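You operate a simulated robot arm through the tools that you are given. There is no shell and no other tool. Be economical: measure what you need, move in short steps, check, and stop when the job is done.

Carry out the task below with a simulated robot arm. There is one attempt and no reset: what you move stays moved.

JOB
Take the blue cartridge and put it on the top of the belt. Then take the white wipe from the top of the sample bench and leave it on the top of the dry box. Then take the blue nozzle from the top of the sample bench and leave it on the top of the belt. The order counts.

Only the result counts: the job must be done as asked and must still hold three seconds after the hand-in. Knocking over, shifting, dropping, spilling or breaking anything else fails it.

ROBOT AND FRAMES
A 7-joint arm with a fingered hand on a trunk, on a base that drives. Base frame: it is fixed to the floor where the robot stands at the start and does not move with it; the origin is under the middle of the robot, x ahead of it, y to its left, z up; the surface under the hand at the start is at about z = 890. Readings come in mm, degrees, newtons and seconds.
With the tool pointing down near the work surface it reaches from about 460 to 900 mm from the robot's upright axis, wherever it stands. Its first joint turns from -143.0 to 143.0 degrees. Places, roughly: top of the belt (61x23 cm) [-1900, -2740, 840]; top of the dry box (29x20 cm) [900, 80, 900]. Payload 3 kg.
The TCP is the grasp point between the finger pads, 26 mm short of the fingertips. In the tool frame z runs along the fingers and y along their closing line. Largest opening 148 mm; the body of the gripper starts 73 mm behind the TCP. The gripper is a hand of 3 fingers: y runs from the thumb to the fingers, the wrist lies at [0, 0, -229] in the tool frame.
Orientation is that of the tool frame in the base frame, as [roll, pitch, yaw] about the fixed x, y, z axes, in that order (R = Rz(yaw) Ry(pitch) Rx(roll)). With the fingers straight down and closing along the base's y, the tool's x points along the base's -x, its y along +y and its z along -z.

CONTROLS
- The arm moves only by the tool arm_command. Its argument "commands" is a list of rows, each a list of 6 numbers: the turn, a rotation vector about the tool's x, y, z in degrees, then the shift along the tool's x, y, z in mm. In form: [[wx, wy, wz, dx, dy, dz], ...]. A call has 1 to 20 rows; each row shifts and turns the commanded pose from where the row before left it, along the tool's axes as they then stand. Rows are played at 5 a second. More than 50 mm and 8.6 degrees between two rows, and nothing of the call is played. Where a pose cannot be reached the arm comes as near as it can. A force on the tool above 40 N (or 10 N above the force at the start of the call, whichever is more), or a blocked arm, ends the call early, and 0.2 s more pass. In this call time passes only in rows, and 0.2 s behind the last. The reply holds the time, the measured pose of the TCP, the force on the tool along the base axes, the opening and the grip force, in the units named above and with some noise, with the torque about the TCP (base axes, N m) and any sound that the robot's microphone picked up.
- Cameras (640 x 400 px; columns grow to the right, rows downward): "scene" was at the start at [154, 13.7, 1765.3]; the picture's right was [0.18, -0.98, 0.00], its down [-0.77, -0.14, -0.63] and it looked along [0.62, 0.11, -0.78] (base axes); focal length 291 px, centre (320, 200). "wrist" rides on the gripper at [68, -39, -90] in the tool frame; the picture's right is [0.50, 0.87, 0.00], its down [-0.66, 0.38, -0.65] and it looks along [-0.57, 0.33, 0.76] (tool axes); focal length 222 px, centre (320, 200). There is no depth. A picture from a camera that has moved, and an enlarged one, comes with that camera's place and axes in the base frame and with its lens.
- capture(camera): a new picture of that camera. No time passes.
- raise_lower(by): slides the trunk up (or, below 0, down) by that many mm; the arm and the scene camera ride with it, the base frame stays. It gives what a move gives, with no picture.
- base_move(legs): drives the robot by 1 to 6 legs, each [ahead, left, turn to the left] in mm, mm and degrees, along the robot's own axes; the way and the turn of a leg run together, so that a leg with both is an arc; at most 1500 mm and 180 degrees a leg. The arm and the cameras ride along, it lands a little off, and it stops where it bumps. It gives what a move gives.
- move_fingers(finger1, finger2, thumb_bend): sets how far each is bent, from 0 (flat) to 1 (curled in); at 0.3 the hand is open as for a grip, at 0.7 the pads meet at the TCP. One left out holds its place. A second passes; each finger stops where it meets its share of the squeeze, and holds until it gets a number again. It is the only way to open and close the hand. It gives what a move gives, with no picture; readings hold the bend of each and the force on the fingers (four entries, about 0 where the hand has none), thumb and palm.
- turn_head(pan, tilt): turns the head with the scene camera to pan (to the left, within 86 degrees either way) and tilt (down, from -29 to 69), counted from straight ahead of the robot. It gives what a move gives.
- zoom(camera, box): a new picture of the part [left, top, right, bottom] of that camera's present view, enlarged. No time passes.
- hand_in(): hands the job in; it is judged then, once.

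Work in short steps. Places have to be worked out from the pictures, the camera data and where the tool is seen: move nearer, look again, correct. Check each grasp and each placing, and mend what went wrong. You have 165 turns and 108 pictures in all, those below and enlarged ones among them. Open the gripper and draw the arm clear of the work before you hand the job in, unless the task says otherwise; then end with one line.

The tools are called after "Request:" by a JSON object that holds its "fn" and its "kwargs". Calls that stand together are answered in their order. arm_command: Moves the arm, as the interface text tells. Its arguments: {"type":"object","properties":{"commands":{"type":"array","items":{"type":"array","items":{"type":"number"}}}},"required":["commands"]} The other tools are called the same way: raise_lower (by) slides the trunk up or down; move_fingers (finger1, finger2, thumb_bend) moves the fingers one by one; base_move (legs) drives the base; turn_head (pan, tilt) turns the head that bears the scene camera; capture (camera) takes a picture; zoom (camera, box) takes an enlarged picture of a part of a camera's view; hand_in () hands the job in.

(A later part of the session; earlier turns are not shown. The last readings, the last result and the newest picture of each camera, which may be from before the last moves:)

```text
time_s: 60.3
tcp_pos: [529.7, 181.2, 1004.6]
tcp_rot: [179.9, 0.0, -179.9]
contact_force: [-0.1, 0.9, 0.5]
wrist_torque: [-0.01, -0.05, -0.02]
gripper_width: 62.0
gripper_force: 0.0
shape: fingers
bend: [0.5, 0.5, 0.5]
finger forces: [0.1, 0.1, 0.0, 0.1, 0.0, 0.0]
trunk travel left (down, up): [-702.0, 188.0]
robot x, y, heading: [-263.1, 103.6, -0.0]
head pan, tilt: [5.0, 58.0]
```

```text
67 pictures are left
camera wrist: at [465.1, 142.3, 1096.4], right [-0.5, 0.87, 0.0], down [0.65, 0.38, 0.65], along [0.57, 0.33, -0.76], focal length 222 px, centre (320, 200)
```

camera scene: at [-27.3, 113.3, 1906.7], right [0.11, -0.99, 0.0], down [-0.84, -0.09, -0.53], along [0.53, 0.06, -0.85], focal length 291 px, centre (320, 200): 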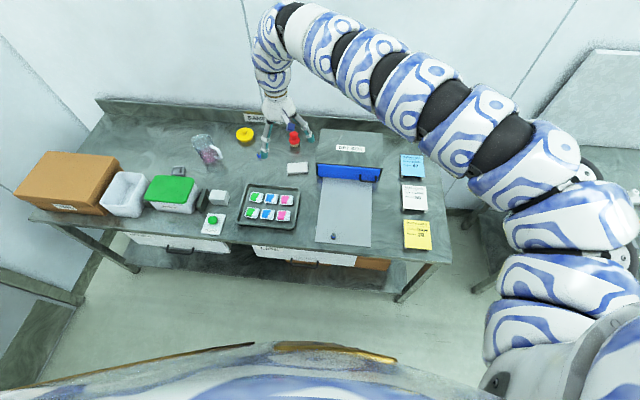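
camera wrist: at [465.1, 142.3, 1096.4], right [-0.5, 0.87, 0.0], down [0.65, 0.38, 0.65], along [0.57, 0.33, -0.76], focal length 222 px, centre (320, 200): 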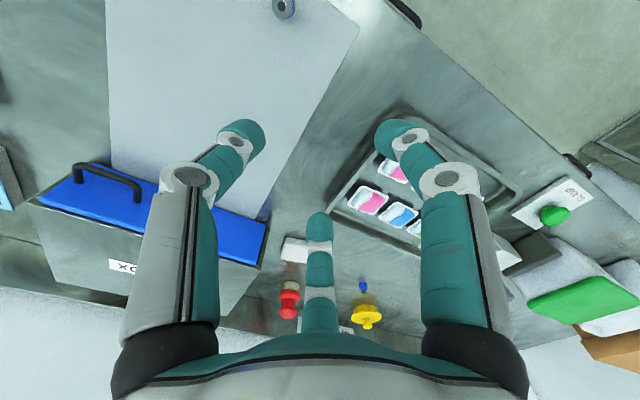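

The row was too long; wrist view confirms cartridge near (484,112). I resend with shorter rows.

Request:
{"fn": "arm_command", "kwargs": {"commands": [[0, 0, 0, 23, -34, 0], [0, 0, 0, 23, -33, 0], [0, 0, 0, 0, 0, 40], [0, 0, 0, 0, 0, 40]]}}

Request:
{"fn": "capture", "kwargs": {"camera": "wrist"}}

Request:
{"fn": "zoom", "kwargs": {"camera": "scene", "box": [240, 140, 400, 240]}}

```text
time_s: 61.3
tcp_pos: [514.3, 122.0, 910.0]
tcp_rot: [-179.9, -0.2, 179.9]
contact_force: [0.3, 0.3, -1.0]
wrist_torque: [0.03, 0.05, 0.04]
gripper_width: 62.3
gripper_force: 0.0
shape: fingers
bend: [0.5, 0.5, 0.5]
finger forces: [0.1, 0.1, 0.0, 0.0, 0.0, 0.1]
out of reach, approached as far as the arm can: row 1, 2
trunk travel left (down, up): [-702.0, 188.0]
robot x, y, heading: [-263.3, 103.1, -0.2]
head pan, tilt: [5.0, 58.0]
```

```text
66 pictures are left
camera wrist: at [449.0, 83.5, 1001.1], right [-0.5, 0.87, 0.0], down [0.66, 0.38, 0.65], along [0.57, 0.33, -0.76], focal length 222 px, centre (320, 200)
```

wrist: 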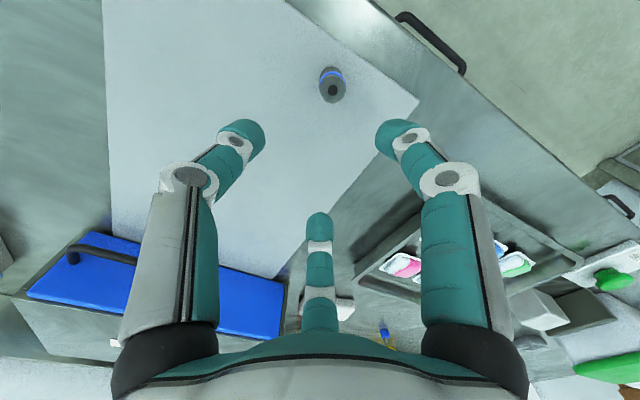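

```text
4.00 times, centred on (320, 190) of scene
camera zoom: at [-114.8, 108.5, 1756.6], right [0.09, -1.0, 0.0], down [-0.84, -0.07, -0.53], along [0.53, 0.05, -0.85], focal length 1163 px, centre (320, 240)
```

zoom: 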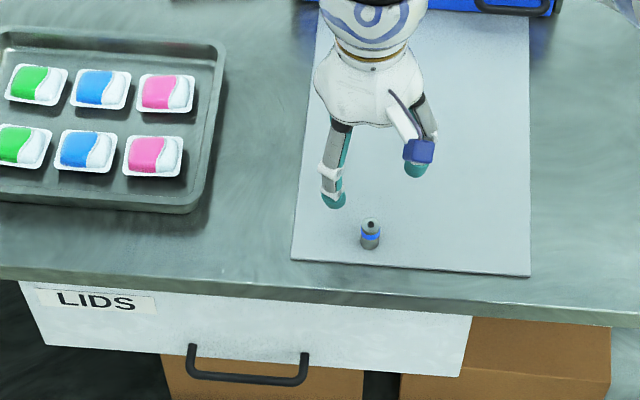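

Cartridge confirmed at (482.5,114). I shift the last 32 mm toward it and lower slightly.

Request:
{"fn": "arm_command", "kwargs": {"commands": [[0, 0, 0, 16, -4, 0], [0, 0, 0, 16, -4, 0], [0, 0, 0, 0, 0, 15]]}}

Request:
{"fn": "capture", "kwargs": {"camera": "wrist"}}

```text
time_s: 62.1
tcp_pos: [481.9, 114.9, 894.9]
tcp_rot: [179.9, 0.2, 180.0]
contact_force: [0.4, 0.8, 1.0]
wrist_torque: [0.01, 0.01, -0.04]
gripper_width: 62.1
gripper_force: 0.1
shape: fingers
bend: [0.5, 0.5, 0.5]
finger forces: [0.0, 0.0, 0.1, 0.0, 0.0, 0.0]
trunk travel left (down, up): [-702.0, 188.0]
robot x, y, heading: [-261.4, 102.3, -0.0]
head pan, tilt: [5.0, 58.0]
```

```text
64 pictures are left
camera wrist: at [417.2, 75.9, 986.7], right [-0.5, 0.87, 0.0], down [0.66, 0.38, 0.65], along [0.57, 0.33, -0.76], focal length 222 px, centre (320, 200)
```

wrist: 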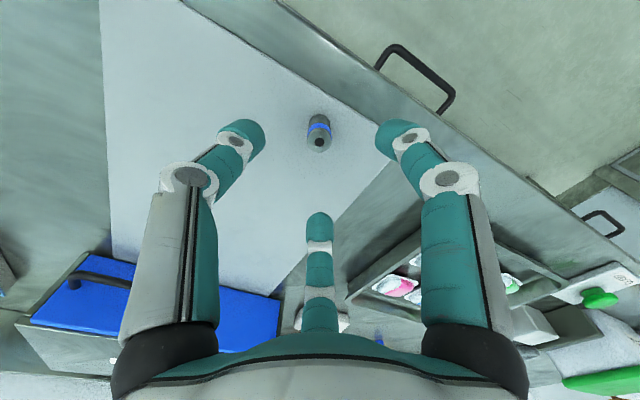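

Aligned within 2 mm. I descend with force guard to TCP z≈832.

Request:
{"fn": "arm_command", "kwargs": {"commands": [[0, 0, 0, 0, -2, 25], [0, 0, 0, 0, 0, 20], [0, 0, 0, 0, 0, 10], [0, 0, 0, 0, 0, 8]]}}

Request:
{"fn": "capture", "kwargs": {"camera": "wrist"}}

Request:
{"fn": "zoom", "kwargs": {"camera": "scene", "box": [300, 170, 380, 220]}}

```text
time_s: 63.1
tcp_pos: [483.1, 112.4, 833.7]
tcp_rot: [180.0, 0.0, -179.9]
contact_force: [-0.3, -1.6, 2.2]
wrist_torque: [0.06, 0.04, -0.02]
gripper_width: 61.9
gripper_force: 1.2
shape: fingers
bend: [0.5, 0.5, 0.5]
finger forces: [1.8, 1.1, 0.0, 0.0, 0.0, 0.0]
trunk travel left (down, up): [-702.0, 188.0]
robot x, y, heading: [-263.1, 103.7, -0.1]
head pan, tilt: [5.0, 58.0]
```

```text
63 pictures are left
camera wrist: at [417.3, 73.7, 925.2], right [-0.5, 0.87, 0.0], down [0.65, 0.38, 0.65], along [0.57, 0.33, -0.76], focal length 222 px, centre (320, 200)
```

wrist: 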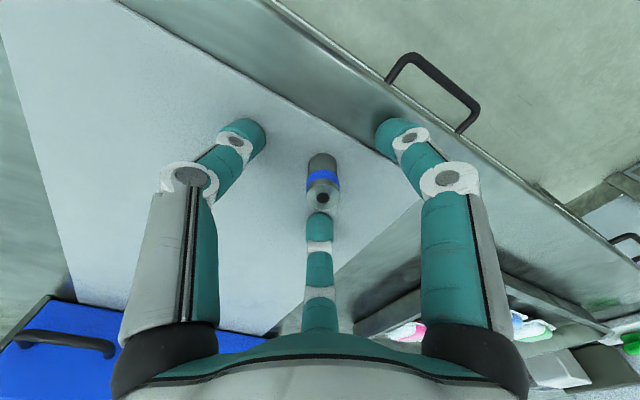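

```text
8.00 times, centred on (340, 195) of scene
camera zoom: at [-115.8, 109.3, 1756.9], right [0.09, -1.0, 0.0], down [-0.84, -0.07, -0.53], along [0.53, 0.05, -0.85], focal length 2326 px, centre (160, 240)
```

zoom: 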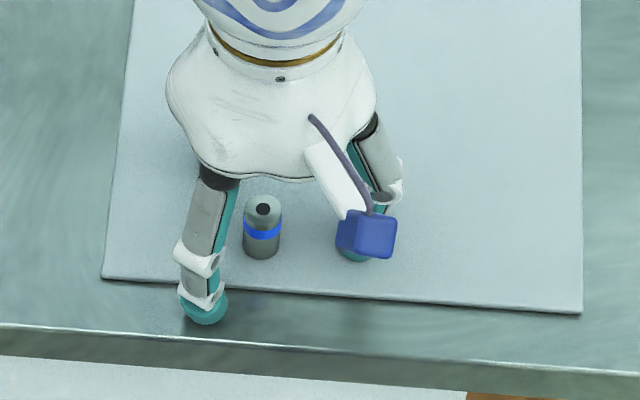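

Fingertips lightly touch the mat; I rise 4 mm and close.

Request:
{"fn": "arm_command", "kwargs": {"commands": [[0, 0, 0, 0, 0, -4]]}}

Request:
{"fn": "move_fingers", "kwargs": {"finger1": 0.62, "finger2": 0.62, "thumb_bend": 0.62}}

Request:
{"fn": "capture", "kwargs": {"camera": "wrist"}}

```text
time_s: 63.5
tcp_pos: [482.3, 113.8, 838.1]
tcp_rot: [180.0, -0.1, 179.9]
contact_force: [0.9, -0.1, 0.5]
wrist_torque: [-0.01, -0.01, -0.02]
gripper_width: 62.1
gripper_force: 0.1
shape: fingers
bend: [0.5, 0.5, 0.5]
finger forces: [0.0, 0.0, 0.0, 0.0, 0.0, 0.0]
trunk travel left (down, up): [-702.0, 188.0]
robot x, y, heading: [-261.8, 104.5, -0.4]
head pan, tilt: [5.0, 58.0]
```

```text
time_s: 64.5
tcp_pos: [482.6, 112.2, 838.3]
tcp_rot: [-179.9, -0.1, 179.9]
contact_force: [1.1, 1.0, -0.3]
wrist_torque: [-0.02, 0.02, 0.01]
gripper_width: 24.0
gripper_force: 0.1
shape: fingers
bend: [0.62, 0.62, 0.62]
finger forces: [0.0, 0.0, 0.0, 0.1, 0.1, 0.1]
trunk travel left (down, up): [-702.0, 188.0]
robot x, y, heading: [-259.6, 101.7, -0.1]
head pan, tilt: [5.0, 58.0]
```

```text
61 pictures are left
camera wrist: at [417.2, 73.9, 928.8], right [-0.5, 0.87, 0.0], down [0.66, 0.38, 0.65], along [0.57, 0.33, -0.76], focal length 222 px, centre (320, 200)
```

wrist: 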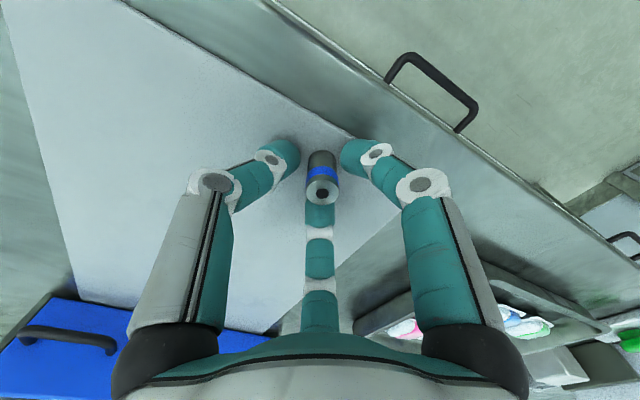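

Well centred. I close fully.

Request:
{"fn": "move_fingers", "kwargs": {"finger1": 0.72, "finger2": 0.72, "thumb_bend": 0.72}}

Request:
{"fn": "capture", "kwargs": {"camera": "wrist"}}

```text
time_s: 65.5
tcp_pos: [483.0, 112.7, 836.2]
tcp_rot: [-179.9, 0.1, -180.0]
contact_force: [-0.2, 0.8, -0.5]
wrist_torque: [-0.02, 0.02, 0.0]
gripper_width: 11.6
gripper_force: 9.5
shape: fingers
bend: [0.65, 0.67, 0.68]
finger forces: [6.6, 5.1, 0.0, 0.0, 7.2, 0.0]
trunk travel left (down, up): [-702.0, 188.0]
robot x, y, heading: [-265.2, 101.0, 0.0]
head pan, tilt: [5.0, 58.0]
```

```text
60 pictures are left
camera wrist: at [417.3, 74.0, 928.8], right [-0.5, 0.87, 0.0], down [0.66, 0.38, 0.65], along [0.57, 0.33, -0.76], focal length 222 px, centre (320, 200)
```

wrist: 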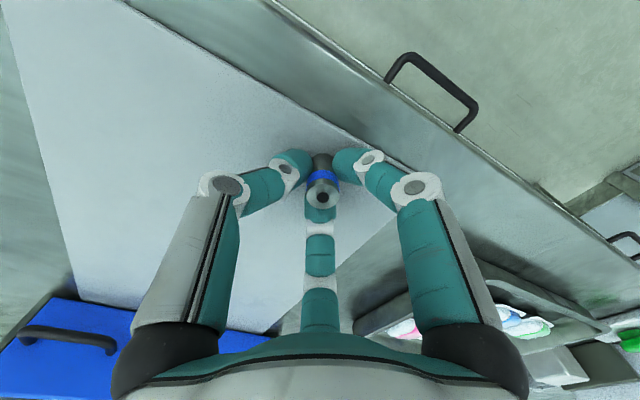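

Gripped at ~9.5 N (base about 39 mm below the TCP). I lift 100 mm and check.

Request:
{"fn": "arm_command", "kwargs": {"commands": [[0, 0, 0, 0, 0, -20], [0, 0, 0, 0, 0, -30], [0, 0, 0, 0, 0, -30], [0, 0, 0, 0, 0, -30]]}}

Request:
{"fn": "capture", "kwargs": {"camera": "wrist"}}

```text
time_s: 66.5
tcp_pos: [490.1, 115.3, 943.2]
tcp_rot: [-180.0, -0.2, 180.0]
contact_force: [-1.2, -0.3, 0.2]
wrist_torque: [-0.02, 0.02, -0.02]
gripper_width: 11.2
gripper_force: 9.9
shape: fingers
bend: [0.65, 0.67, 0.68]
finger forces: [6.7, 5.2, 0.0, 0.0, 6.9, 0.0]
out of reach, approached as far as the arm can: row 4
trunk travel left (down, up): [-702.0, 188.0]
robot x, y, heading: [-267.3, 102.0, -0.2]
head pan, tilt: [5.0, 58.0]
```

```text
59 pictures are left
camera wrist: at [423.5, 76.2, 1034.5], right [-0.5, 0.87, 0.0], down [0.66, 0.38, 0.65], along [0.56, 0.33, -0.76], focal length 222 px, centre (320, 200)
```

wrist: 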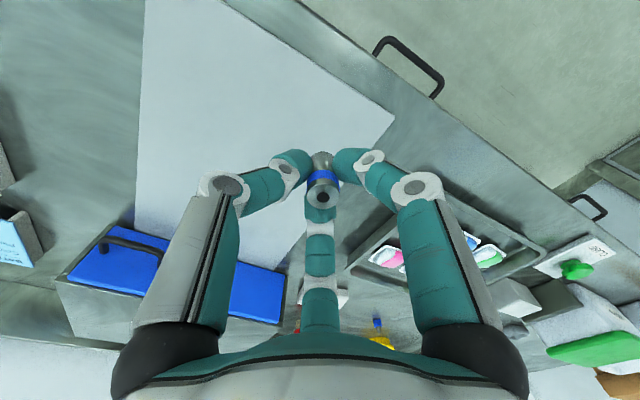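

Held firmly. I raise the trunk for travel and drive: right along the aisle, then turn toward the belt, which I'll approach from its +x side.

Request:
{"fn": "raise_lower", "kwargs": {"by": 150}}

Request:
{"fn": "base_move", "kwargs": {"legs": [[-100, 0, 0], [0, -1250, 0], [0, 0, -90], [1350, 0, 0], [0, 0, -90]]}}

Request:
{"fn": "turn_head", "kwargs": {"pan": 5, "tilt": 35}}

Request:
{"fn": "capture", "kwargs": {"camera": "scene"}}

```text
time_s: 68.2
tcp_pos: [488.9, 116.9, 1092.2]
tcp_rot: [179.9, -0.1, 180.0]
contact_force: [-0.2, -0.6, -0.6]
wrist_torque: [0.0, 0.0, 0.01]
gripper_width: 11.5
gripper_force: 9.9
shape: fingers
bend: [0.65, 0.67, 0.68]
finger forces: [6.6, 5.0, 0.0, 0.1, 7.0, 0.1]
trunk travel left (down, up): [-852.0, 38.0]
robot x, y, heading: [-262.6, 98.4, -0.0]
head pan, tilt: [5.0, 58.0]
```

```text
time_s: 89.2
tcp_pos: [-1174.6, -2456.8, 1093.1]
tcp_rot: [-180.0, -0.1, -2.0]
contact_force: [0.6, -0.1, -0.3]
wrist_torque: [-0.01, -0.02, -0.03]
gripper_width: 10.9
gripper_force: 8.1
shape: fingers
bend: [0.65, 0.67, 0.68]
finger forces: [5.7, 5.4, 0.0, 0.0, 6.5, 0.0]
trunk travel left (down, up): [-852.0, 38.0]
robot x, y, heading: [-422.5, -2467.4, 177.9]
head pan, tilt: [5.0, 58.0]
```

```text
time_s: 90.1
tcp_pos: [-1174.1, -2457.9, 1092.8]
tcp_rot: [-180.0, -0.1, -2.1]
contact_force: [-0.2, 0.6, -0.1]
wrist_torque: [-0.02, -0.01, 0.0]
gripper_width: 10.4
gripper_force: 8.4
shape: fingers
bend: [0.65, 0.67, 0.68]
finger forces: [5.6, 5.3, 0.0, 0.0, 6.5, 0.0]
trunk travel left (down, up): [-852.0, 38.0]
robot x, y, heading: [-423.8, -2470.1, 177.9]
head pan, tilt: [5.0, 35.0]
```

```text
58 pictures are left
camera scene: at [-591.8, -2472.3, 1938.6], right [-0.05, 1.0, 0.0], down [0.57, 0.03, -0.82], along [-0.82, -0.04, -0.57], focal length 291 px, centre (320, 200)
```

scene: 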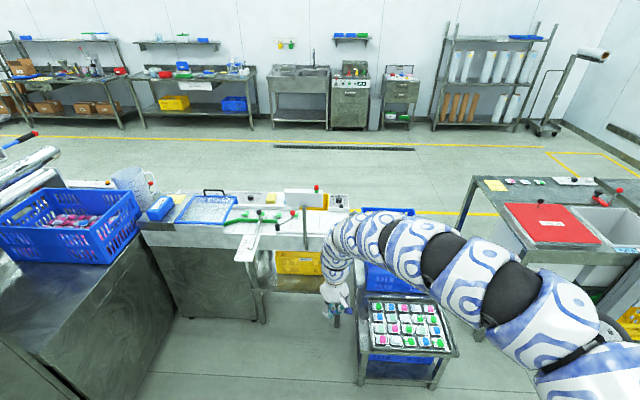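

Arm holds the part. I zoom on the belt to pick a clear spot.

Request:
{"fn": "zoom", "kwargs": {"camera": "scene", "box": [160, 170, 360, 295]}}

```text
3.20 times, centred on (260, 232) of scene
camera zoom: at [-591.8, -2472.3, 1938.6], right [-0.05, 1.0, 0.0], down [0.57, 0.03, -0.82], along [-0.82, -0.04, -0.57], focal length 930 px, centre (512, 96)
```

zoom: 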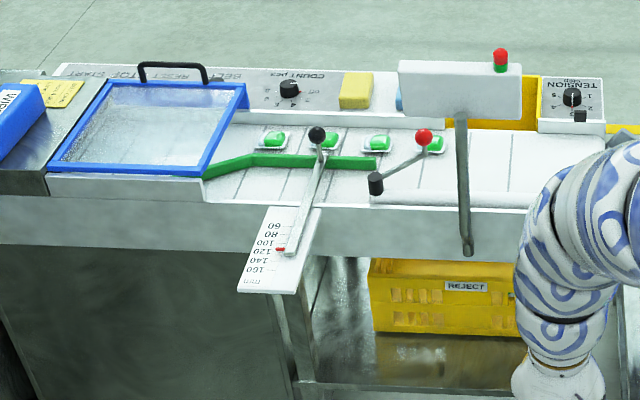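

The belt's +y end (y≈-2450…-2510) is the clear part; a display post stands at (-1700,-2600). I move sideways left and nearer, then re-look at clearances (tray trolley at right).

Request:
{"fn": "base_move", "kwargs": {"legs": [[0, 130, 2], [330, 0, 0]]}}

Request:
{"fn": "turn_head", "kwargs": {"pan": -8, "tilt": 45}}

Request:
{"fn": "capture", "kwargs": {"camera": "scene"}}

```text
time_s: 93.2
tcp_pos: [-1515.7, -2615.8, 1092.0]
tcp_rot: [180.0, -0.2, -0.1]
contact_force: [0.4, -0.3, -0.9]
wrist_torque: [0.02, -0.01, -0.01]
gripper_width: 10.5
gripper_force: 8.8
shape: fingers
bend: [0.65, 0.67, 0.68]
finger forces: [5.7, 5.3, 0.0, 0.1, 6.5, 0.1]
trunk travel left (down, up): [-852.0, 38.0]
robot x, y, heading: [-764.5, -2602.6, 180.0]
head pan, tilt: [5.0, 35.0]
```

```text
time_s: 94.0
tcp_pos: [-1515.3, -2616.0, 1092.0]
tcp_rot: [180.0, -0.1, -0.1]
contact_force: [-0.3, 0.3, -0.2]
wrist_torque: [0.0, 0.0, 0.01]
gripper_width: 10.9
gripper_force: 8.0
shape: fingers
bend: [0.65, 0.66, 0.68]
finger forces: [5.7, 5.2, 0.0, 0.1, 6.5, 0.1]
trunk travel left (down, up): [-852.0, 38.0]
robot x, y, heading: [-762.8, -2603.1, 180.1]
head pan, tilt: [-8.0, 45.0]
```

```text
56 pictures are left
camera scene: at [-925.1, -2590.3, 1923.9], right [0.14, 0.99, 0.0], down [0.7, -0.1, -0.71], along [-0.7, 0.1, -0.71], focal length 291 px, centre (320, 200)
```

scene: 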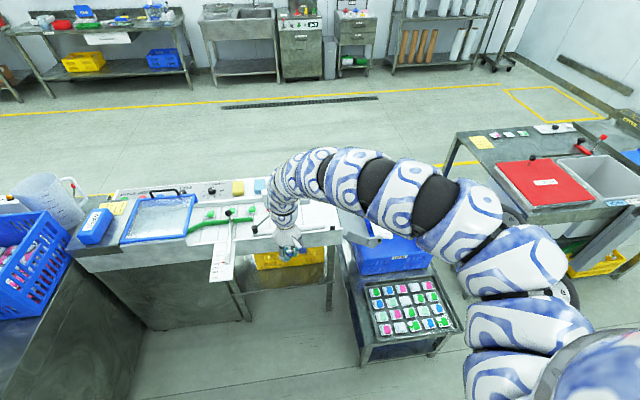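

The trolley's corner is actually near (-1412,-2260), so there's room. I shift the hand 140 mm toward +y to clear the display post before driving in.

Request:
{"fn": "arm_command", "kwargs": {"commands": [[0, 0, 0, 0, -35, 0], [0, 0, 0, 0, -35, 0], [0, 0, 0, 0, -35, 0], [0, 0, 0, 0, -35, 0]]}}

Request:
{"fn": "capture", "kwargs": {"camera": "scene"}}

Request:
{"fn": "capture", "kwargs": {"camera": "wrist"}}

```text
time_s: 95.0
tcp_pos: [-1534.3, -2476.4, 1078.8]
tcp_rot: [180.0, -0.2, -0.1]
contact_force: [0.7, -0.1, -0.8]
wrist_torque: [-0.02, -0.02, 0.01]
gripper_width: 10.8
gripper_force: 8.5
shape: fingers
bend: [0.65, 0.66, 0.68]
finger forces: [5.7, 5.2, 0.0, 0.0, 6.5, 0.1]
out of reach, approached as far as the arm can: row 1, 2, 3, 4
trunk travel left (down, up): [-852.0, 38.0]
robot x, y, heading: [-765.1, -2598.9, -179.8]
head pan, tilt: [-8.0, 45.0]
```

```text
55 pictures are left
camera scene: at [-925.0, -2589.4, 1923.8], right [0.14, 0.99, 0.0], down [0.7, -0.1, -0.71], along [-0.7, 0.1, -0.71], focal length 291 px, centre (320, 200)
```

scene: 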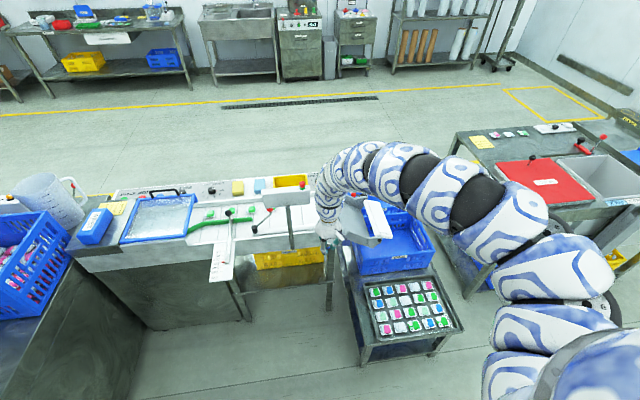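

```text
54 pictures are left
camera wrist: at [-1464.9, -2437.5, 1170.4], right [0.5, -0.87, 0.0], down [-0.66, -0.38, 0.65], along [-0.56, -0.33, -0.76], focal length 222 px, centre (320, 200)
```

wrist: 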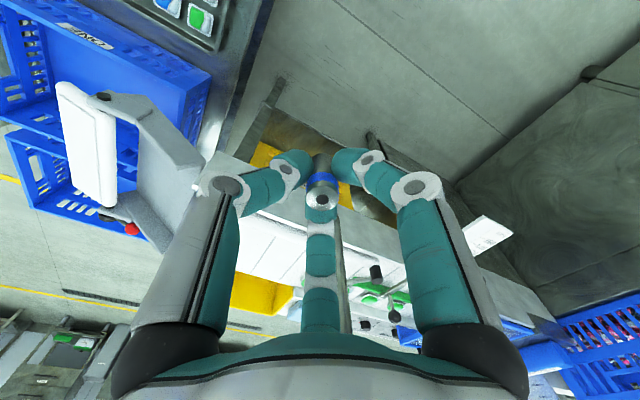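

The display's edge is near y≈-2505 at hand height, so I move the hand another 80 mm toward +y before driving past it.

Request:
{"fn": "arm_command", "kwargs": {"commands": [[0, 0, 0, -5, -40, 0], [0, 0, 0, -5, -40, 0]]}}

Request:
{"fn": "base_move", "kwargs": {"legs": [[310, 0, 0]]}}

Request:
{"fn": "capture", "kwargs": {"camera": "scene"}}

Request:
{"fn": "capture", "kwargs": {"camera": "wrist"}}

```text
time_s: 95.6
tcp_pos: [-1543.1, -2398.9, 1082.0]
tcp_rot: [-180.0, -0.1, 0.0]
contact_force: [0.3, 0.2, -0.6]
wrist_torque: [0.01, 0.01, -0.03]
gripper_width: 10.5
gripper_force: 8.6
shape: fingers
bend: [0.65, 0.66, 0.68]
finger forces: [5.7, 5.3, 0.1, 0.0, 6.5, 0.1]
trunk travel left (down, up): [-852.0, 38.0]
robot x, y, heading: [-768.6, -2601.7, -180.1]
head pan, tilt: [-8.0, 45.0]
```

```text
time_s: 97.6
tcp_pos: [-1846.9, -2396.4, 1081.8]
tcp_rot: [-180.0, -0.1, -0.1]
contact_force: [-0.1, 0.1, -0.6]
wrist_torque: [-0.01, -0.03, -0.02]
gripper_width: 10.7
gripper_force: 8.7
shape: fingers
bend: [0.65, 0.66, 0.68]
finger forces: [5.8, 5.3, 0.0, 0.1, 6.5, 0.0]
trunk travel left (down, up): [-852.0, 38.0]
robot x, y, heading: [-1067.7, -2603.1, 179.8]
head pan, tilt: [-8.0, 45.0]
```

```text
53 pictures are left
camera scene: at [-1229.5, -2589.7, 1923.7], right [0.14, 0.99, 0.0], down [0.7, -0.1, -0.71], along [-0.7, 0.1, -0.71], focal length 291 px, centre (320, 200)
```

scene: 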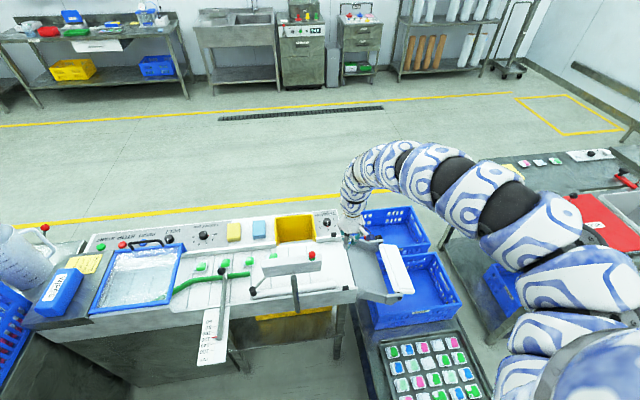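

```text
52 pictures are left
camera wrist: at [-1777.5, -2357.5, 1172.8], right [0.5, -0.87, 0.0], down [-0.66, -0.38, 0.65], along [-0.56, -0.33, -0.76], focal length 222 px, centre (320, 200)
```

wrist: 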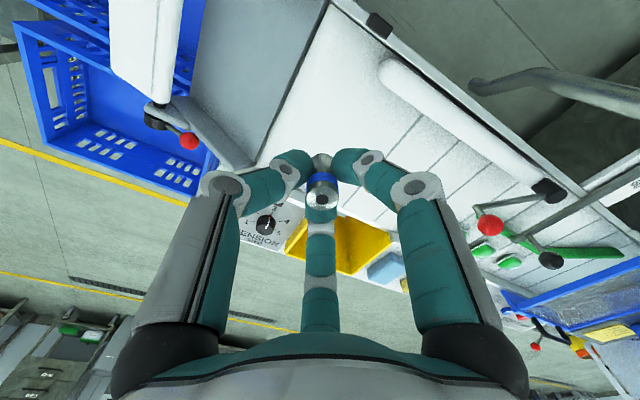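

Past the display with nothing touched. Belt's clear end lies about x -1800…-2010, y < -2435; I shift to (-1900,-2490), then descend partway.

Request:
{"fn": "arm_command", "kwargs": {"commands": [[0, 0, 0, -18, 31, 0], [0, 0, 0, -18, 31, 0], [0, 0, 0, -17, 32, 0], [0, 0, 0, 0, 0, 40], [0, 0, 0, 0, 0, 40], [0, 0, 0, 0, 0, 40]]}}

Request:
{"fn": "capture", "kwargs": {"camera": "scene"}}

Request:
{"fn": "capture", "kwargs": {"camera": "wrist"}}

```text
time_s: 99.0
tcp_pos: [-1898.5, -2490.6, 960.7]
tcp_rot: [180.0, -0.1, -0.2]
contact_force: [-0.2, -0.3, -0.4]
wrist_torque: [-0.01, -0.03, -0.05]
gripper_width: 10.4
gripper_force: 8.2
shape: fingers
bend: [0.65, 0.66, 0.68]
finger forces: [5.6, 5.3, 0.0, 0.0, 6.4, 0.1]
trunk travel left (down, up): [-852.0, 38.0]
robot x, y, heading: [-1065.7, -2599.4, 179.9]
head pan, tilt: [-8.0, 45.0]
```

```text
51 pictures are left
camera scene: at [-1228.5, -2589.2, 1923.8], right [0.14, 0.99, 0.0], down [0.7, -0.1, -0.71], along [-0.7, 0.1, -0.71], focal length 291 px, centre (320, 200)
```

scene: 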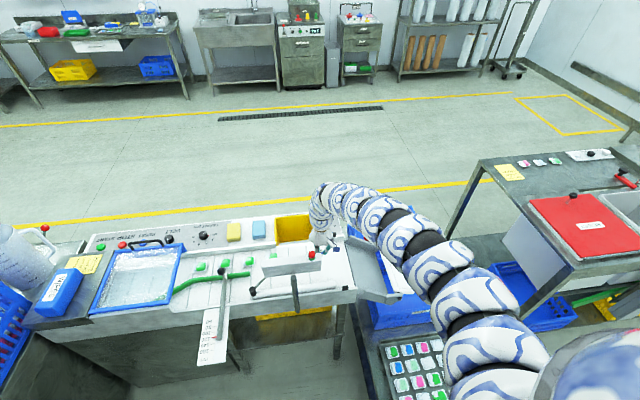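

```text
50 pictures are left
camera wrist: at [-1829.1, -2451.7, 1052.2], right [0.5, -0.87, 0.0], down [-0.66, -0.38, 0.65], along [-0.56, -0.33, -0.76], focal length 222 px, centre (320, 200)
```

wrist: 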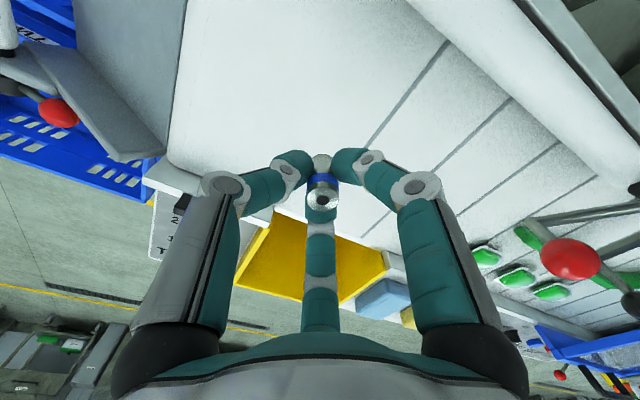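

The drop point is on plain belt; I shift 20 mm further in and descend to just above contact.

Request:
{"fn": "arm_command", "kwargs": {"commands": [[0, 0, 0, 0, 20, 0], [0, 0, 0, 0, 0, 30], [0, 0, 0, 0, 0, 25], [0, 0, 0, 0, 0, 15], [0, 0, 0, 0, 0, 5]]}}

Request:
{"fn": "capture", "kwargs": {"camera": "wrist"}}

```text
time_s: 100.2
tcp_pos: [-1899.7, -2510.5, 887.4]
tcp_rot: [180.0, -0.1, -0.1]
contact_force: [0.3, 0.4, -0.5]
wrist_torque: [-0.06, 0.01, 0.0]
gripper_width: 9.8
gripper_force: 8.2
shape: fingers
bend: [0.65, 0.66, 0.68]
finger forces: [5.7, 5.2, 0.0, 0.0, 6.2, 0.1]
trunk travel left (down, up): [-852.0, 38.0]
robot x, y, heading: [-1065.8, -2602.4, 179.9]
head pan, tilt: [-8.0, 45.0]
```

```text
49 pictures are left
camera wrist: at [-1829.1, -2471.1, 977.5], right [0.5, -0.87, 0.0], down [-0.66, -0.38, 0.65], along [-0.57, -0.33, -0.76], focal length 222 px, centre (320, 200)
```

wrist: 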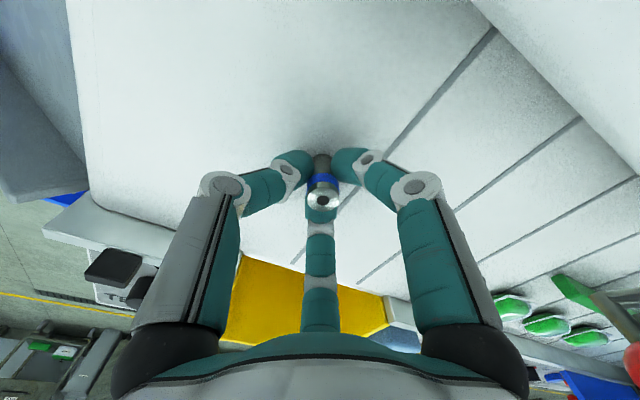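

Shadow shows a small gap. I creep down in 2 mm rows.

Request:
{"fn": "arm_command", "kwargs": {"commands": [[0, 0, 0, 0, 0, 2], [0, 0, 0, 0, 0, 2]]}}

Request:
{"fn": "arm_command", "kwargs": {"commands": [[0, 0, 0, 0, 0, 2]]}}

Request:
{"fn": "arm_command", "kwargs": {"commands": [[0, 0, 0, 0, 0, 1.5]]}}

```text
time_s: 100.8
tcp_pos: [-1897.1, -2509.5, 885.8]
tcp_rot: [-180.0, 0.0, -0.1]
contact_force: [-1.2, 0.6, 5.8]
wrist_torque: [0.07, 0.01, 0.01]
gripper_width: 9.6
gripper_force: 10.9
shape: fingers
bend: [0.65, 0.66, 0.68]
finger forces: [6.5, 6.3, 0.0, 0.0, 8.1, 0.1]
trunk travel left (down, up): [-852.0, 38.0]
robot x, y, heading: [-1068.0, -2601.9, 180.0]
head pan, tilt: [-8.0, 45.0]
```

```text
time_s: 101.2
tcp_pos: [-1897.3, -2510.9, 885.0]
tcp_rot: [179.9, 0.0, -0.1]
contact_force: [0.0, 0.9, 6.7]
wrist_torque: [0.0, 0.02, -0.01]
gripper_width: 9.4
gripper_force: 10.6
shape: fingers
bend: [0.65, 0.66, 0.68]
finger forces: [6.8, 6.4, 0.2, 0.0, 7.9, 0.0]
out of reach, approached as far as the arm can: row 1
trunk travel left (down, up): [-852.0, 38.0]
robot x, y, heading: [-1066.5, -2599.8, 179.8]
head pan, tilt: [-8.0, 45.0]
```

```text
time_s: 101.6
tcp_pos: [-1897.1, -2509.4, 883.9]
tcp_rot: [-180.0, 0.0, -0.2]
contact_force: [0.1, -0.8, 8.1]
wrist_torque: [0.02, -0.02, 0.01]
gripper_width: 9.3
gripper_force: 10.4
shape: fingers
bend: [0.65, 0.66, 0.69]
finger forces: [7.3, 6.3, 0.0, 0.0, 7.4, 0.0]
trunk travel left (down, up): [-852.0, 38.0]
robot x, y, heading: [-1065.4, -2598.6, 179.8]
head pan, tilt: [-8.0, 45.0]
```

Contact made (~8 N). I ease up 2.5 mm to unload and open slowly.

Request:
{"fn": "arm_command", "kwargs": {"commands": [[0, 0, 0, 0, 0, -2.5]]}}

Request:
{"fn": "move_fingers", "kwargs": {"finger1": 0.62, "finger2": 0.62, "thumb_bend": 0.62}}

Request:
{"fn": "capture", "kwargs": {"camera": "wrist"}}

```text
time_s: 102.0
tcp_pos: [-1896.3, -2510.9, 884.8]
tcp_rot: [-180.0, -0.2, 0.0]
contact_force: [-1.2, -0.9, 2.4]
wrist_torque: [-0.01, 0.04, -0.07]
gripper_width: 9.6
gripper_force: 9.5
shape: fingers
bend: [0.65, 0.66, 0.69]
finger forces: [6.8, 6.2, 0.0, 0.1, 6.5, 0.0]
trunk travel left (down, up): [-852.0, 38.0]
robot x, y, heading: [-1066.9, -2599.4, 179.7]
head pan, tilt: [-8.0, 45.0]
```

```text
time_s: 103.0
tcp_pos: [-1897.6, -2509.5, 886.2]
tcp_rot: [-180.0, -0.1, -0.1]
contact_force: [0.2, -0.9, -0.5]
wrist_torque: [-0.03, 0.02, -0.01]
gripper_width: 23.0
gripper_force: 0.1
shape: fingers
bend: [0.62, 0.62, 0.62]
finger forces: [0.0, 0.1, 0.1, 0.0, 0.0, 0.0]
trunk travel left (down, up): [-852.0, 38.0]
robot x, y, heading: [-1065.5, -2603.3, 179.9]
head pan, tilt: [-8.0, 45.0]
```

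```text
48 pictures are left
camera wrist: at [-1828.3, -2471.0, 977.1], right [0.5, -0.87, 0.0], down [-0.66, -0.38, 0.65], along [-0.56, -0.33, -0.76], focal length 222 px, centre (320, 200)
```

wrist: 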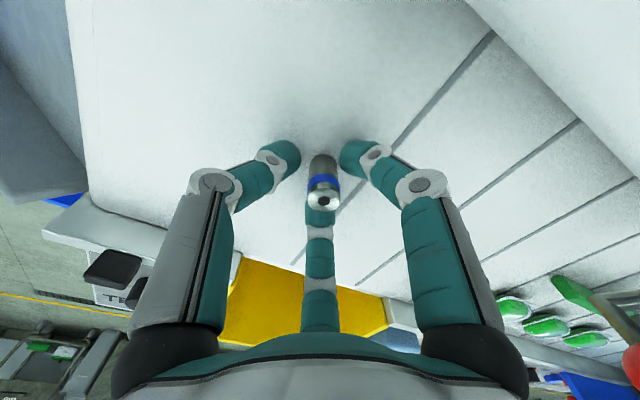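

It stands upright. I open to 0.5 and lift straight up.

Request:
{"fn": "move_fingers", "kwargs": {"finger1": 0.54, "finger2": 0.54, "thumb_bend": 0.54}}

Request:
{"fn": "arm_command", "kwargs": {"commands": [[0, 0, 0, 0, 0, -10], [0, 0, 0, 0, 0, -25], [0, 0, 0, 0, 0, -40], [0, 0, 0, 0, 0, -40], [0, 0, 0, 0, 0, -40], [0, 0, 0, 0, 0, -40]]}}

Request:
{"fn": "capture", "kwargs": {"camera": "wrist"}}

```text
time_s: 104.0
tcp_pos: [-1897.9, -2509.4, 885.3]
tcp_rot: [179.9, -0.1, 0.0]
contact_force: [0.7, -0.5, 0.0]
wrist_torque: [0.02, -0.01, 0.02]
gripper_width: 48.3
gripper_force: 0.0
shape: fingers
bend: [0.54, 0.54, 0.54]
finger forces: [0.0, 0.1, 0.0, 0.0, 0.0, 0.0]
trunk travel left (down, up): [-852.0, 38.0]
robot x, y, heading: [-1064.7, -2600.1, 180.0]
head pan, tilt: [-8.0, 45.0]
```

```text
time_s: 105.4
tcp_pos: [-1894.9, -2509.9, 1084.5]
tcp_rot: [-180.0, -0.2, -0.1]
contact_force: [0.1, 0.0, -1.6]
wrist_torque: [-0.02, 0.03, 0.02]
gripper_width: 48.6
gripper_force: 0.0
shape: fingers
bend: [0.54, 0.54, 0.54]
finger forces: [0.0, 0.1, 0.1, 0.0, 0.0, 0.1]
trunk travel left (down, up): [-852.0, 38.0]
robot x, y, heading: [-1065.0, -2604.0, 180.0]
head pan, tilt: [-8.0, 45.0]
```

```text
47 pictures are left
camera wrist: at [-1826.2, -2470.6, 1175.8], right [0.5, -0.87, 0.0], down [-0.66, -0.38, 0.65], along [-0.56, -0.33, -0.76], focal length 222 px, centre (320, 200)
```

wrist: 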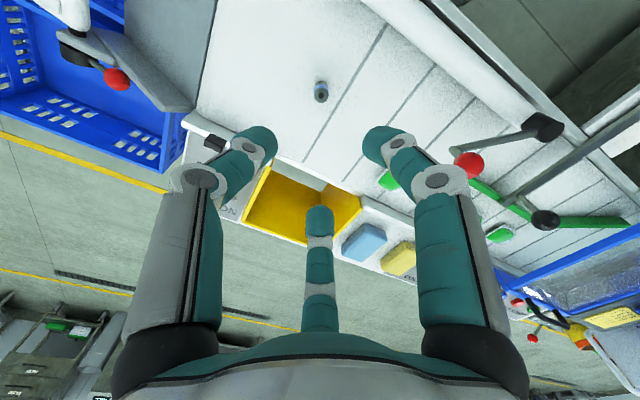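

Cartridge stands on the belt. Now I retreat: hand back toward +y, reverse out, and return to the sample bench.

Request:
{"fn": "arm_command", "kwargs": {"commands": [[0, 0, 0, 0, -38, 0], [0, 0, 0, 0, -38, 0], [0, 0, 0, 0, -38, 0]]}}

Request:
{"fn": "base_move", "kwargs": {"legs": [[-650, 0, 0], [0, 0, 90], [-1350, 0, 0], [0, 0, 90], [0, 1420, 0], [200, 0, 0]]}}

Request:
{"fn": "turn_head", "kwargs": {"pan": 12, "tilt": 50}}

Request:
{"fn": "capture", "kwargs": {"camera": "scene"}}

```text
time_s: 106.2
tcp_pos: [-1897.8, -2394.8, 1083.4]
tcp_rot: [180.0, -0.1, 0.1]
contact_force: [-0.4, -0.7, -0.3]
wrist_torque: [0.01, 0.0, 0.01]
gripper_width: 48.8
gripper_force: 0.0
shape: fingers
bend: [0.54, 0.54, 0.54]
finger forces: [0.1, 0.0, 0.0, 0.0, 0.1, 0.0]
trunk travel left (down, up): [-852.0, 38.0]
robot x, y, heading: [-1066.5, -2603.7, 180.1]
head pan, tilt: [-8.0, 45.0]
```

```text
time_s: 131.5
tcp_pos: [682.7, -120.4, 1083.0]
tcp_rot: [180.0, -0.2, 176.9]
contact_force: [-0.7, -0.2, -0.2]
wrist_torque: [-0.04, 0.03, 0.02]
gripper_width: 48.8
gripper_force: 0.0
shape: fingers
bend: [0.54, 0.54, 0.54]
finger forces: [0.1, 0.0, 0.0, 0.1, 0.0, 0.1]
trunk travel left (down, up): [-852.0, 38.0]
robot x, y, heading: [-133.6, 129.1, -2.9]
head pan, tilt: [-8.0, 45.0]
```

```text
time_s: 132.3
tcp_pos: [682.4, -121.6, 1083.2]
tcp_rot: [180.0, -0.1, 176.9]
contact_force: [-0.5, -0.9, -0.6]
wrist_torque: [0.01, 0.0, -0.02]
gripper_width: 48.8
gripper_force: 0.1
shape: fingers
bend: [0.54, 0.54, 0.54]
finger forces: [0.0, 0.0, 0.1, 0.0, 0.1, 0.0]
trunk travel left (down, up): [-852.0, 38.0]
robot x, y, heading: [-132.8, 133.7, -3.5]
head pan, tilt: [12.0, 50.0]
```

```text
46 pictures are left
camera scene: at [19.1, 137.7, 1916.9], right [0.15, -0.99, 0.0], down [-0.76, -0.12, -0.64], along [0.64, 0.1, -0.77], focal length 291 px, centre (320, 200)
```

scene: 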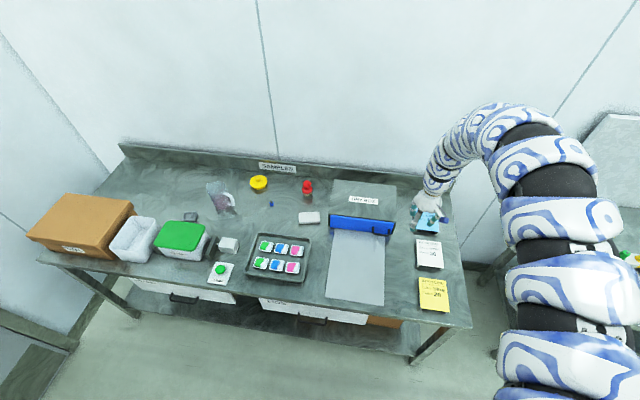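

Clear view now. I correct heading and move nearer, then zoom on wipe, nozzle, and dry box.

Request:
{"fn": "base_move", "kwargs": {"legs": [[120, 50, 3.3]]}}

Request:
{"fn": "zoom", "kwargs": {"camera": "scene", "box": [250, 160, 410, 260]}}

```text
time_s: 133.6
tcp_pos: [819.5, -24.5, 1082.8]
tcp_rot: [-179.9, -0.2, -179.7]
contact_force: [0.2, 0.3, 0.8]
wrist_torque: [-0.04, 0.03, 0.01]
gripper_width: 48.6
gripper_force: 0.1
shape: fingers
bend: [0.54, 0.54, 0.54]
finger forces: [0.0, 0.1, 0.1, 0.1, 0.0, 0.1]
trunk travel left (down, up): [-852.0, 38.0]
robot x, y, heading: [-14.6, 174.0, 0.1]
head pan, tilt: [12.0, 50.0]
```

```text
4.00 times, centred on (330, 210) of scene
camera zoom: at [143.1, 194.9, 1916.7], right [0.21, -0.98, 0.0], down [-0.75, -0.16, -0.64], along [0.63, 0.14, -0.77], focal length 1163 px, centre (280, 160)
```

zoom: 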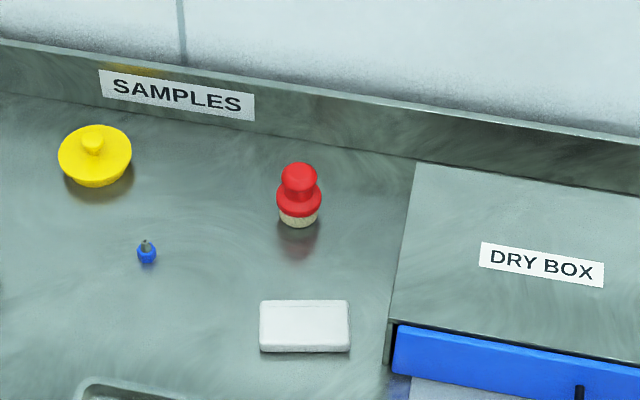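

Wipe: centre ≈(822,316), 97×58 mm, long axis 12° off the y-axis. I'll move above it and turn the tool 78° so the closing line crosses its short side.

Request:
{"fn": "arm_command", "kwargs": {"commands": [[0, 0, 0, 0, 42.5, 0], [0, 0, 0, 0, 42.5, 0], [0, 0, 0, 0, 42.5, 0], [0, 0, 0, 0, 42.5, 0], [0, 0, 0, 0, 42.5, 0], [0, 0, 0, 0, 42.5, 0], [0, 0, 0, 0, 42.5, 0], [0, 0, 0, 0, 42.5, 0], [0, 0, 7.8, 0, 0, 0], [0, 0, 7.8, 0, 0, 0], [0, 0, 7.8, 0, 0, 0], [0, 0, 7.8, 0, 0, 0], [0, 0, 7.8, 0, 0, 0], [0, 0, 7.8, 0, 0, 0], [0, 0, 7.8, 0, 0, 0], [0, 0, 7.8, 0, 0, 0], [0, 0, 7.8, 0, 0, 0], [0, 0, 7.8, 0, 0, 0]]}}

Request:
{"fn": "move_fingers", "kwargs": {"finger1": 0.42, "finger2": 0.42, "thumb_bend": 0.42}}

Request:
{"fn": "capture", "kwargs": {"camera": "wrist"}}

```text
time_s: 137.4
tcp_pos: [815.5, 313.3, 1084.2]
tcp_rot: [-179.7, 0.0, 102.1]
contact_force: [1.3, -0.1, -0.2]
wrist_torque: [0.04, 0.05, -0.05]
gripper_width: 48.9
gripper_force: 0.1
shape: fingers
bend: [0.54, 0.54, 0.54]
finger forces: [0.0, 0.1, 0.0, 0.0, 0.0, 0.0]
trunk travel left (down, up): [-852.0, 38.0]
robot x, y, heading: [-13.3, 177.5, 0.4]
head pan, tilt: [12.0, 50.0]
```

```text
time_s: 138.4
tcp_pos: [815.7, 314.7, 1083.2]
tcp_rot: [-180.0, 0.0, 102.1]
contact_force: [-0.1, -0.1, -0.4]
wrist_torque: [-0.02, -0.01, -0.01]
gripper_width: 88.0
gripper_force: 0.1
shape: fingers
bend: [0.42, 0.42, 0.42]
finger forces: [0.1, 0.0, 0.0, 0.0, 0.0, 0.1]
trunk travel left (down, up): [-852.0, 38.0]
robot x, y, heading: [-13.2, 177.4, 0.4]
head pan, tilt: [12.0, 50.0]
```

```text
44 pictures are left
camera wrist: at [766.4, 372.6, 1175.0], right [0.74, 0.67, 0.0], down [0.51, -0.56, 0.65], along [0.44, -0.48, -0.76], focal length 222 px, centre (320, 200)
```

wrist: 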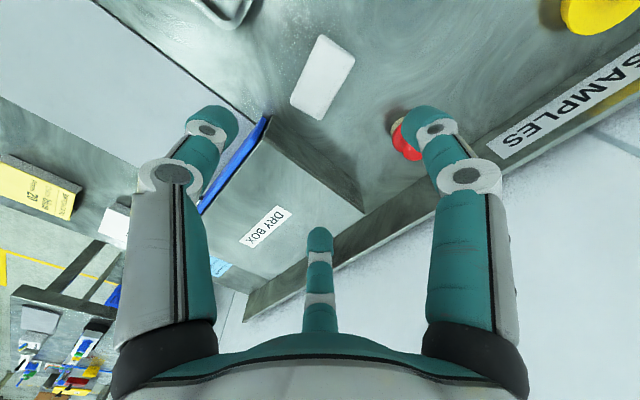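

The hand is a 3-jaw chuck (120°), so I'd better put the thumb on the wipe's far short end (+y, away from the dry box) and fingers on the long sides: yaw 12°. I turn 90° more.

Request:
{"fn": "arm_command", "kwargs": {"commands": [[0, 0, 8.2, 0, 0, 0], [0, 0, 8.2, 0, 0, 0], [0, 0, 8.2, 0, 0, 0], [0, 0, 8.2, 0, 0, 0], [0, 0, 8.2, 0, 0, 0], [0, 0, 8.2, 0, 0, 0], [0, 0, 8.2, 0, 0, 0], [0, 0, 8.2, 0, 0, 0], [0, 0, 8.2, 0, 0, 0], [0, 0, 8.2, 0, 0, 0], [0, 0, 8.2, 0, 0, 0]]}}

Request:
{"fn": "capture", "kwargs": {"camera": "wrist"}}

```text
time_s: 140.8
tcp_pos: [817.3, 315.0, 1082.6]
tcp_rot: [180.0, 0.1, 11.8]
contact_force: [-0.2, -0.6, -0.5]
wrist_torque: [-0.01, -0.02, 0.04]
gripper_width: 87.9
gripper_force: 0.1
shape: fingers
bend: [0.42, 0.42, 0.42]
finger forces: [0.0, 0.1, 0.0, 0.0, 0.0, 0.0]
trunk travel left (down, up): [-852.0, 38.0]
robot x, y, heading: [-11.5, 176.4, -0.2]
head pan, tilt: [12.0, 50.0]
```

```text
43 pictures are left
camera wrist: at [876.5, 366.5, 1174.6], right [0.67, -0.74, 0.0], down [-0.56, -0.51, 0.65], along [-0.49, -0.44, -0.76], focal length 222 px, centre (320, 200)
```

wrist: 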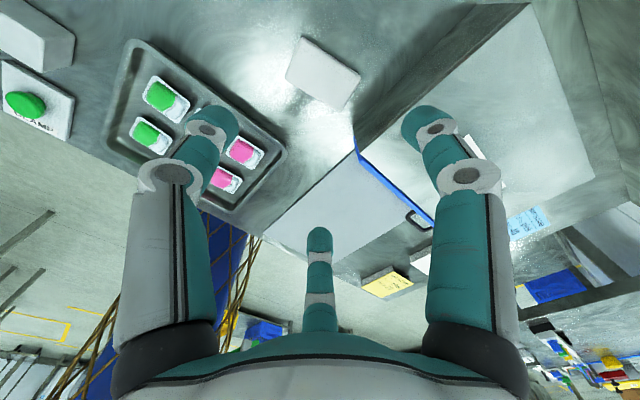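

Wipe confirmed at (822.5,315.5), axis ~13°. I fine-align, then lower the trunk 150 mm.

Request:
{"fn": "arm_command", "kwargs": {"commands": [[0, 0, -1.5, 5, -13.3, 0]]}}

Request:
{"fn": "raise_lower", "kwargs": {"by": -150}}

Request:
{"fn": "capture", "kwargs": {"camera": "wrist"}}

Request:
{"fn": "zoom", "kwargs": {"camera": "scene", "box": [230, 130, 390, 230]}}

```text
time_s: 141.2
tcp_pos: [818.8, 330.7, 1085.1]
tcp_rot: [180.0, 0.2, 13.5]
contact_force: [-0.6, 0.5, -1.0]
wrist_torque: [-0.02, 0.0, -0.01]
gripper_width: 88.3
gripper_force: 0.1
shape: fingers
bend: [0.42, 0.42, 0.42]
finger forces: [0.0, 0.1, 0.1, 0.1, 0.0, 0.1]
trunk travel left (down, up): [-852.0, 38.0]
robot x, y, heading: [-16.0, 173.4, 0.2]
head pan, tilt: [12.0, 50.0]
```

```text
time_s: 142.9
tcp_pos: [818.4, 328.8, 933.4]
tcp_rot: [-179.9, 0.2, 13.5]
contact_force: [-0.9, 0.1, 0.1]
wrist_torque: [0.0, 0.01, 0.03]
gripper_width: 88.1
gripper_force: 0.1
shape: fingers
bend: [0.42, 0.42, 0.42]
finger forces: [0.0, 0.0, 0.0, 0.1, 0.0, 0.0]
trunk travel left (down, up): [-702.0, 188.0]
robot x, y, heading: [-12.4, 176.4, 0.2]
head pan, tilt: [12.0, 50.0]
```

```text
42 pictures are left
camera wrist: at [876.6, 382.6, 1024.6], right [0.69, -0.73, 0.0], down [-0.55, -0.52, 0.66], along [-0.48, -0.45, -0.76], focal length 222 px, centre (320, 200)
```

wrist: 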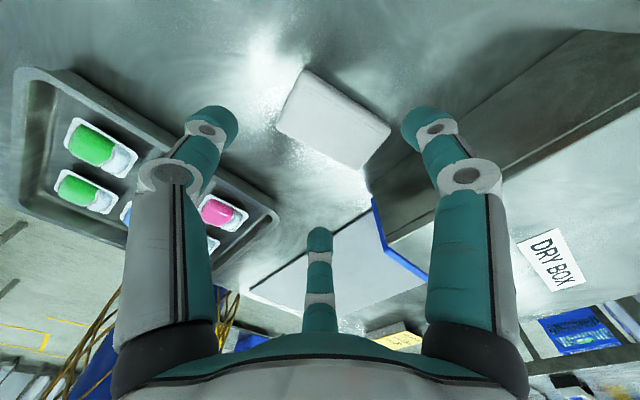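

```text
4.00 times, centred on (310, 180) of scene
camera zoom: at [140.5, 194.0, 1767.0], right [0.21, -0.98, 0.0], down [-0.75, -0.16, -0.64], along [0.63, 0.14, -0.77], focal length 1163 px, centre (360, 280)
```

zoom: 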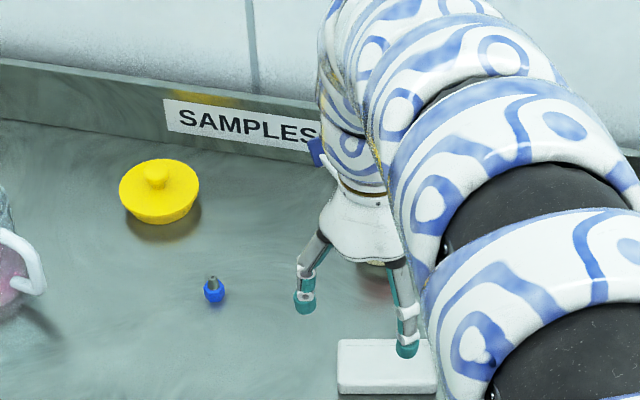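

Still aligned to ~3 mm. I descend to z≈850, watching forces.

Request:
{"fn": "arm_command", "kwargs": {"commands": [[0, 0, 0, 2.8, -1, 35], [0, 0, 0, 0, 0, 30], [0, 0, 0, 0, 0, 18]]}}

Request:
{"fn": "capture", "kwargs": {"camera": "wrist"}}

```text
time_s: 143.8
tcp_pos: [808.3, 325.5, 854.2]
tcp_rot: [179.9, 0.0, 13.6]
contact_force: [0.2, -0.5, -0.1]
wrist_torque: [0.0, 0.02, -0.03]
gripper_width: 88.1
gripper_force: 0.0
shape: fingers
bend: [0.42, 0.42, 0.42]
finger forces: [0.1, 0.0, 0.0, 0.0, 0.0, 0.1]
out of reach, approached as far as the arm can: row 2, 3
trunk travel left (down, up): [-702.0, 188.0]
robot x, y, heading: [-13.5, 177.9, 0.4]
head pan, tilt: [12.0, 50.0]
```

```text
40 pictures are left
camera wrist: at [867.2, 378.9, 945.5], right [0.69, -0.73, 0.0], down [-0.55, -0.52, 0.66], along [-0.48, -0.45, -0.76], focal length 222 px, centre (320, 200)
```

wrist: 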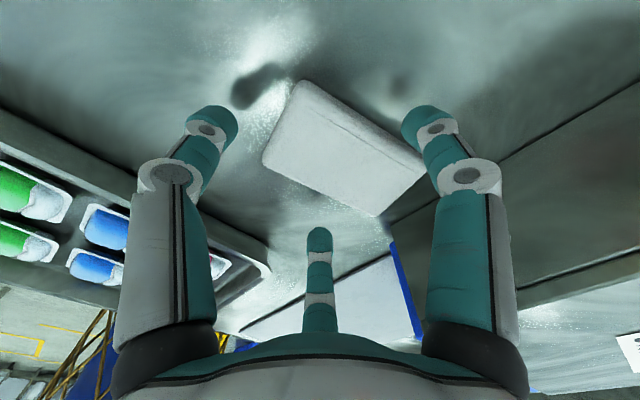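

Slightly out of reach at this radius. I raise 60 mm, then move the base left 110 and ahead 25, and re-centre the arm.

Request:
{"fn": "arm_command", "kwargs": {"commands": [[0, 0, 0, 0, 0, -30], [0, 0, 0, 0, 0, -30]]}}

Request:
{"fn": "base_move", "kwargs": {"legs": [[25, 110, 0]]}}

```text
time_s: 144.3
tcp_pos: [811.0, 326.5, 915.7]
tcp_rot: [-180.0, 0.2, 13.5]
contact_force: [-0.2, 0.4, 0.5]
wrist_torque: [-0.02, 0.0, -0.05]
gripper_width: 88.1
gripper_force: 0.1
shape: fingers
bend: [0.42, 0.42, 0.42]
finger forces: [0.0, 0.0, 0.0, 0.0, 0.0, 0.1]
trunk travel left (down, up): [-702.0, 188.0]
robot x, y, heading: [-19.5, 177.2, 0.2]
head pan, tilt: [12.0, 50.0]
```

```text
time_s: 145.6
tcp_pos: [834.9, 438.9, 914.9]
tcp_rot: [180.0, 0.2, 13.6]
contact_force: [-0.1, 0.2, -0.9]
wrist_torque: [-0.01, 0.01, 0.05]
gripper_width: 88.3
gripper_force: 0.0
shape: fingers
bend: [0.42, 0.42, 0.42]
finger forces: [0.0, 0.1, 0.1, 0.0, 0.0, 0.1]
trunk travel left (down, up): [-702.0, 188.0]
robot x, y, heading: [10.4, 286.6, 0.6]
head pan, tilt: [12.0, 50.0]
```

Request:
{"fn": "arm_command", "kwargs": {"commands": [[0, 0, 0, -13.3, 33.8, 0], [0, 0, 0, -13.3, 33.8, 0], [0, 0, 0, -13.4, 33.9, 0], [0, 0, 0, 0, 0, 30], [0, 0, 0, 0, 0, 25]]}}

Request:
{"fn": "capture", "kwargs": {"camera": "wrist"}}

```text
time_s: 146.8
tcp_pos: [815.9, 331.0, 859.1]
tcp_rot: [180.0, 0.2, 13.5]
contact_force: [0.1, -0.5, 1.6]
wrist_torque: [0.0, 0.02, -0.01]
gripper_width: 88.4
gripper_force: 0.0
shape: fingers
bend: [0.42, 0.42, 0.42]
finger forces: [0.1, 0.0, 0.0, 0.0, 0.0, 0.1]
trunk travel left (down, up): [-702.0, 188.0]
robot x, y, heading: [9.1, 286.9, 0.1]
head pan, tilt: [12.0, 50.0]
```

```text
39 pictures are left
camera wrist: at [874.8, 383.5, 948.7], right [0.69, -0.73, 0.0], down [-0.55, -0.52, 0.66], along [-0.48, -0.45, -0.76], focal length 222 px, centre (320, 200)
```

wrist: 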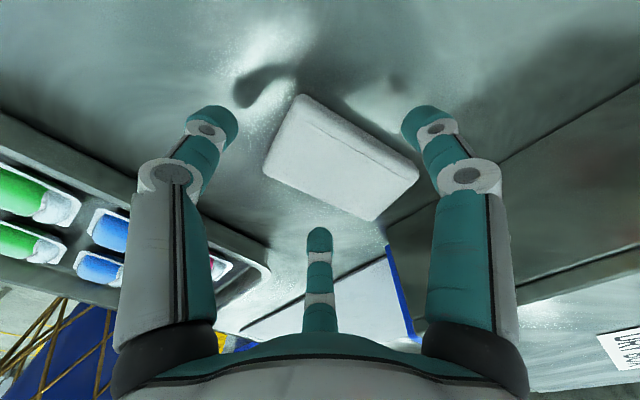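

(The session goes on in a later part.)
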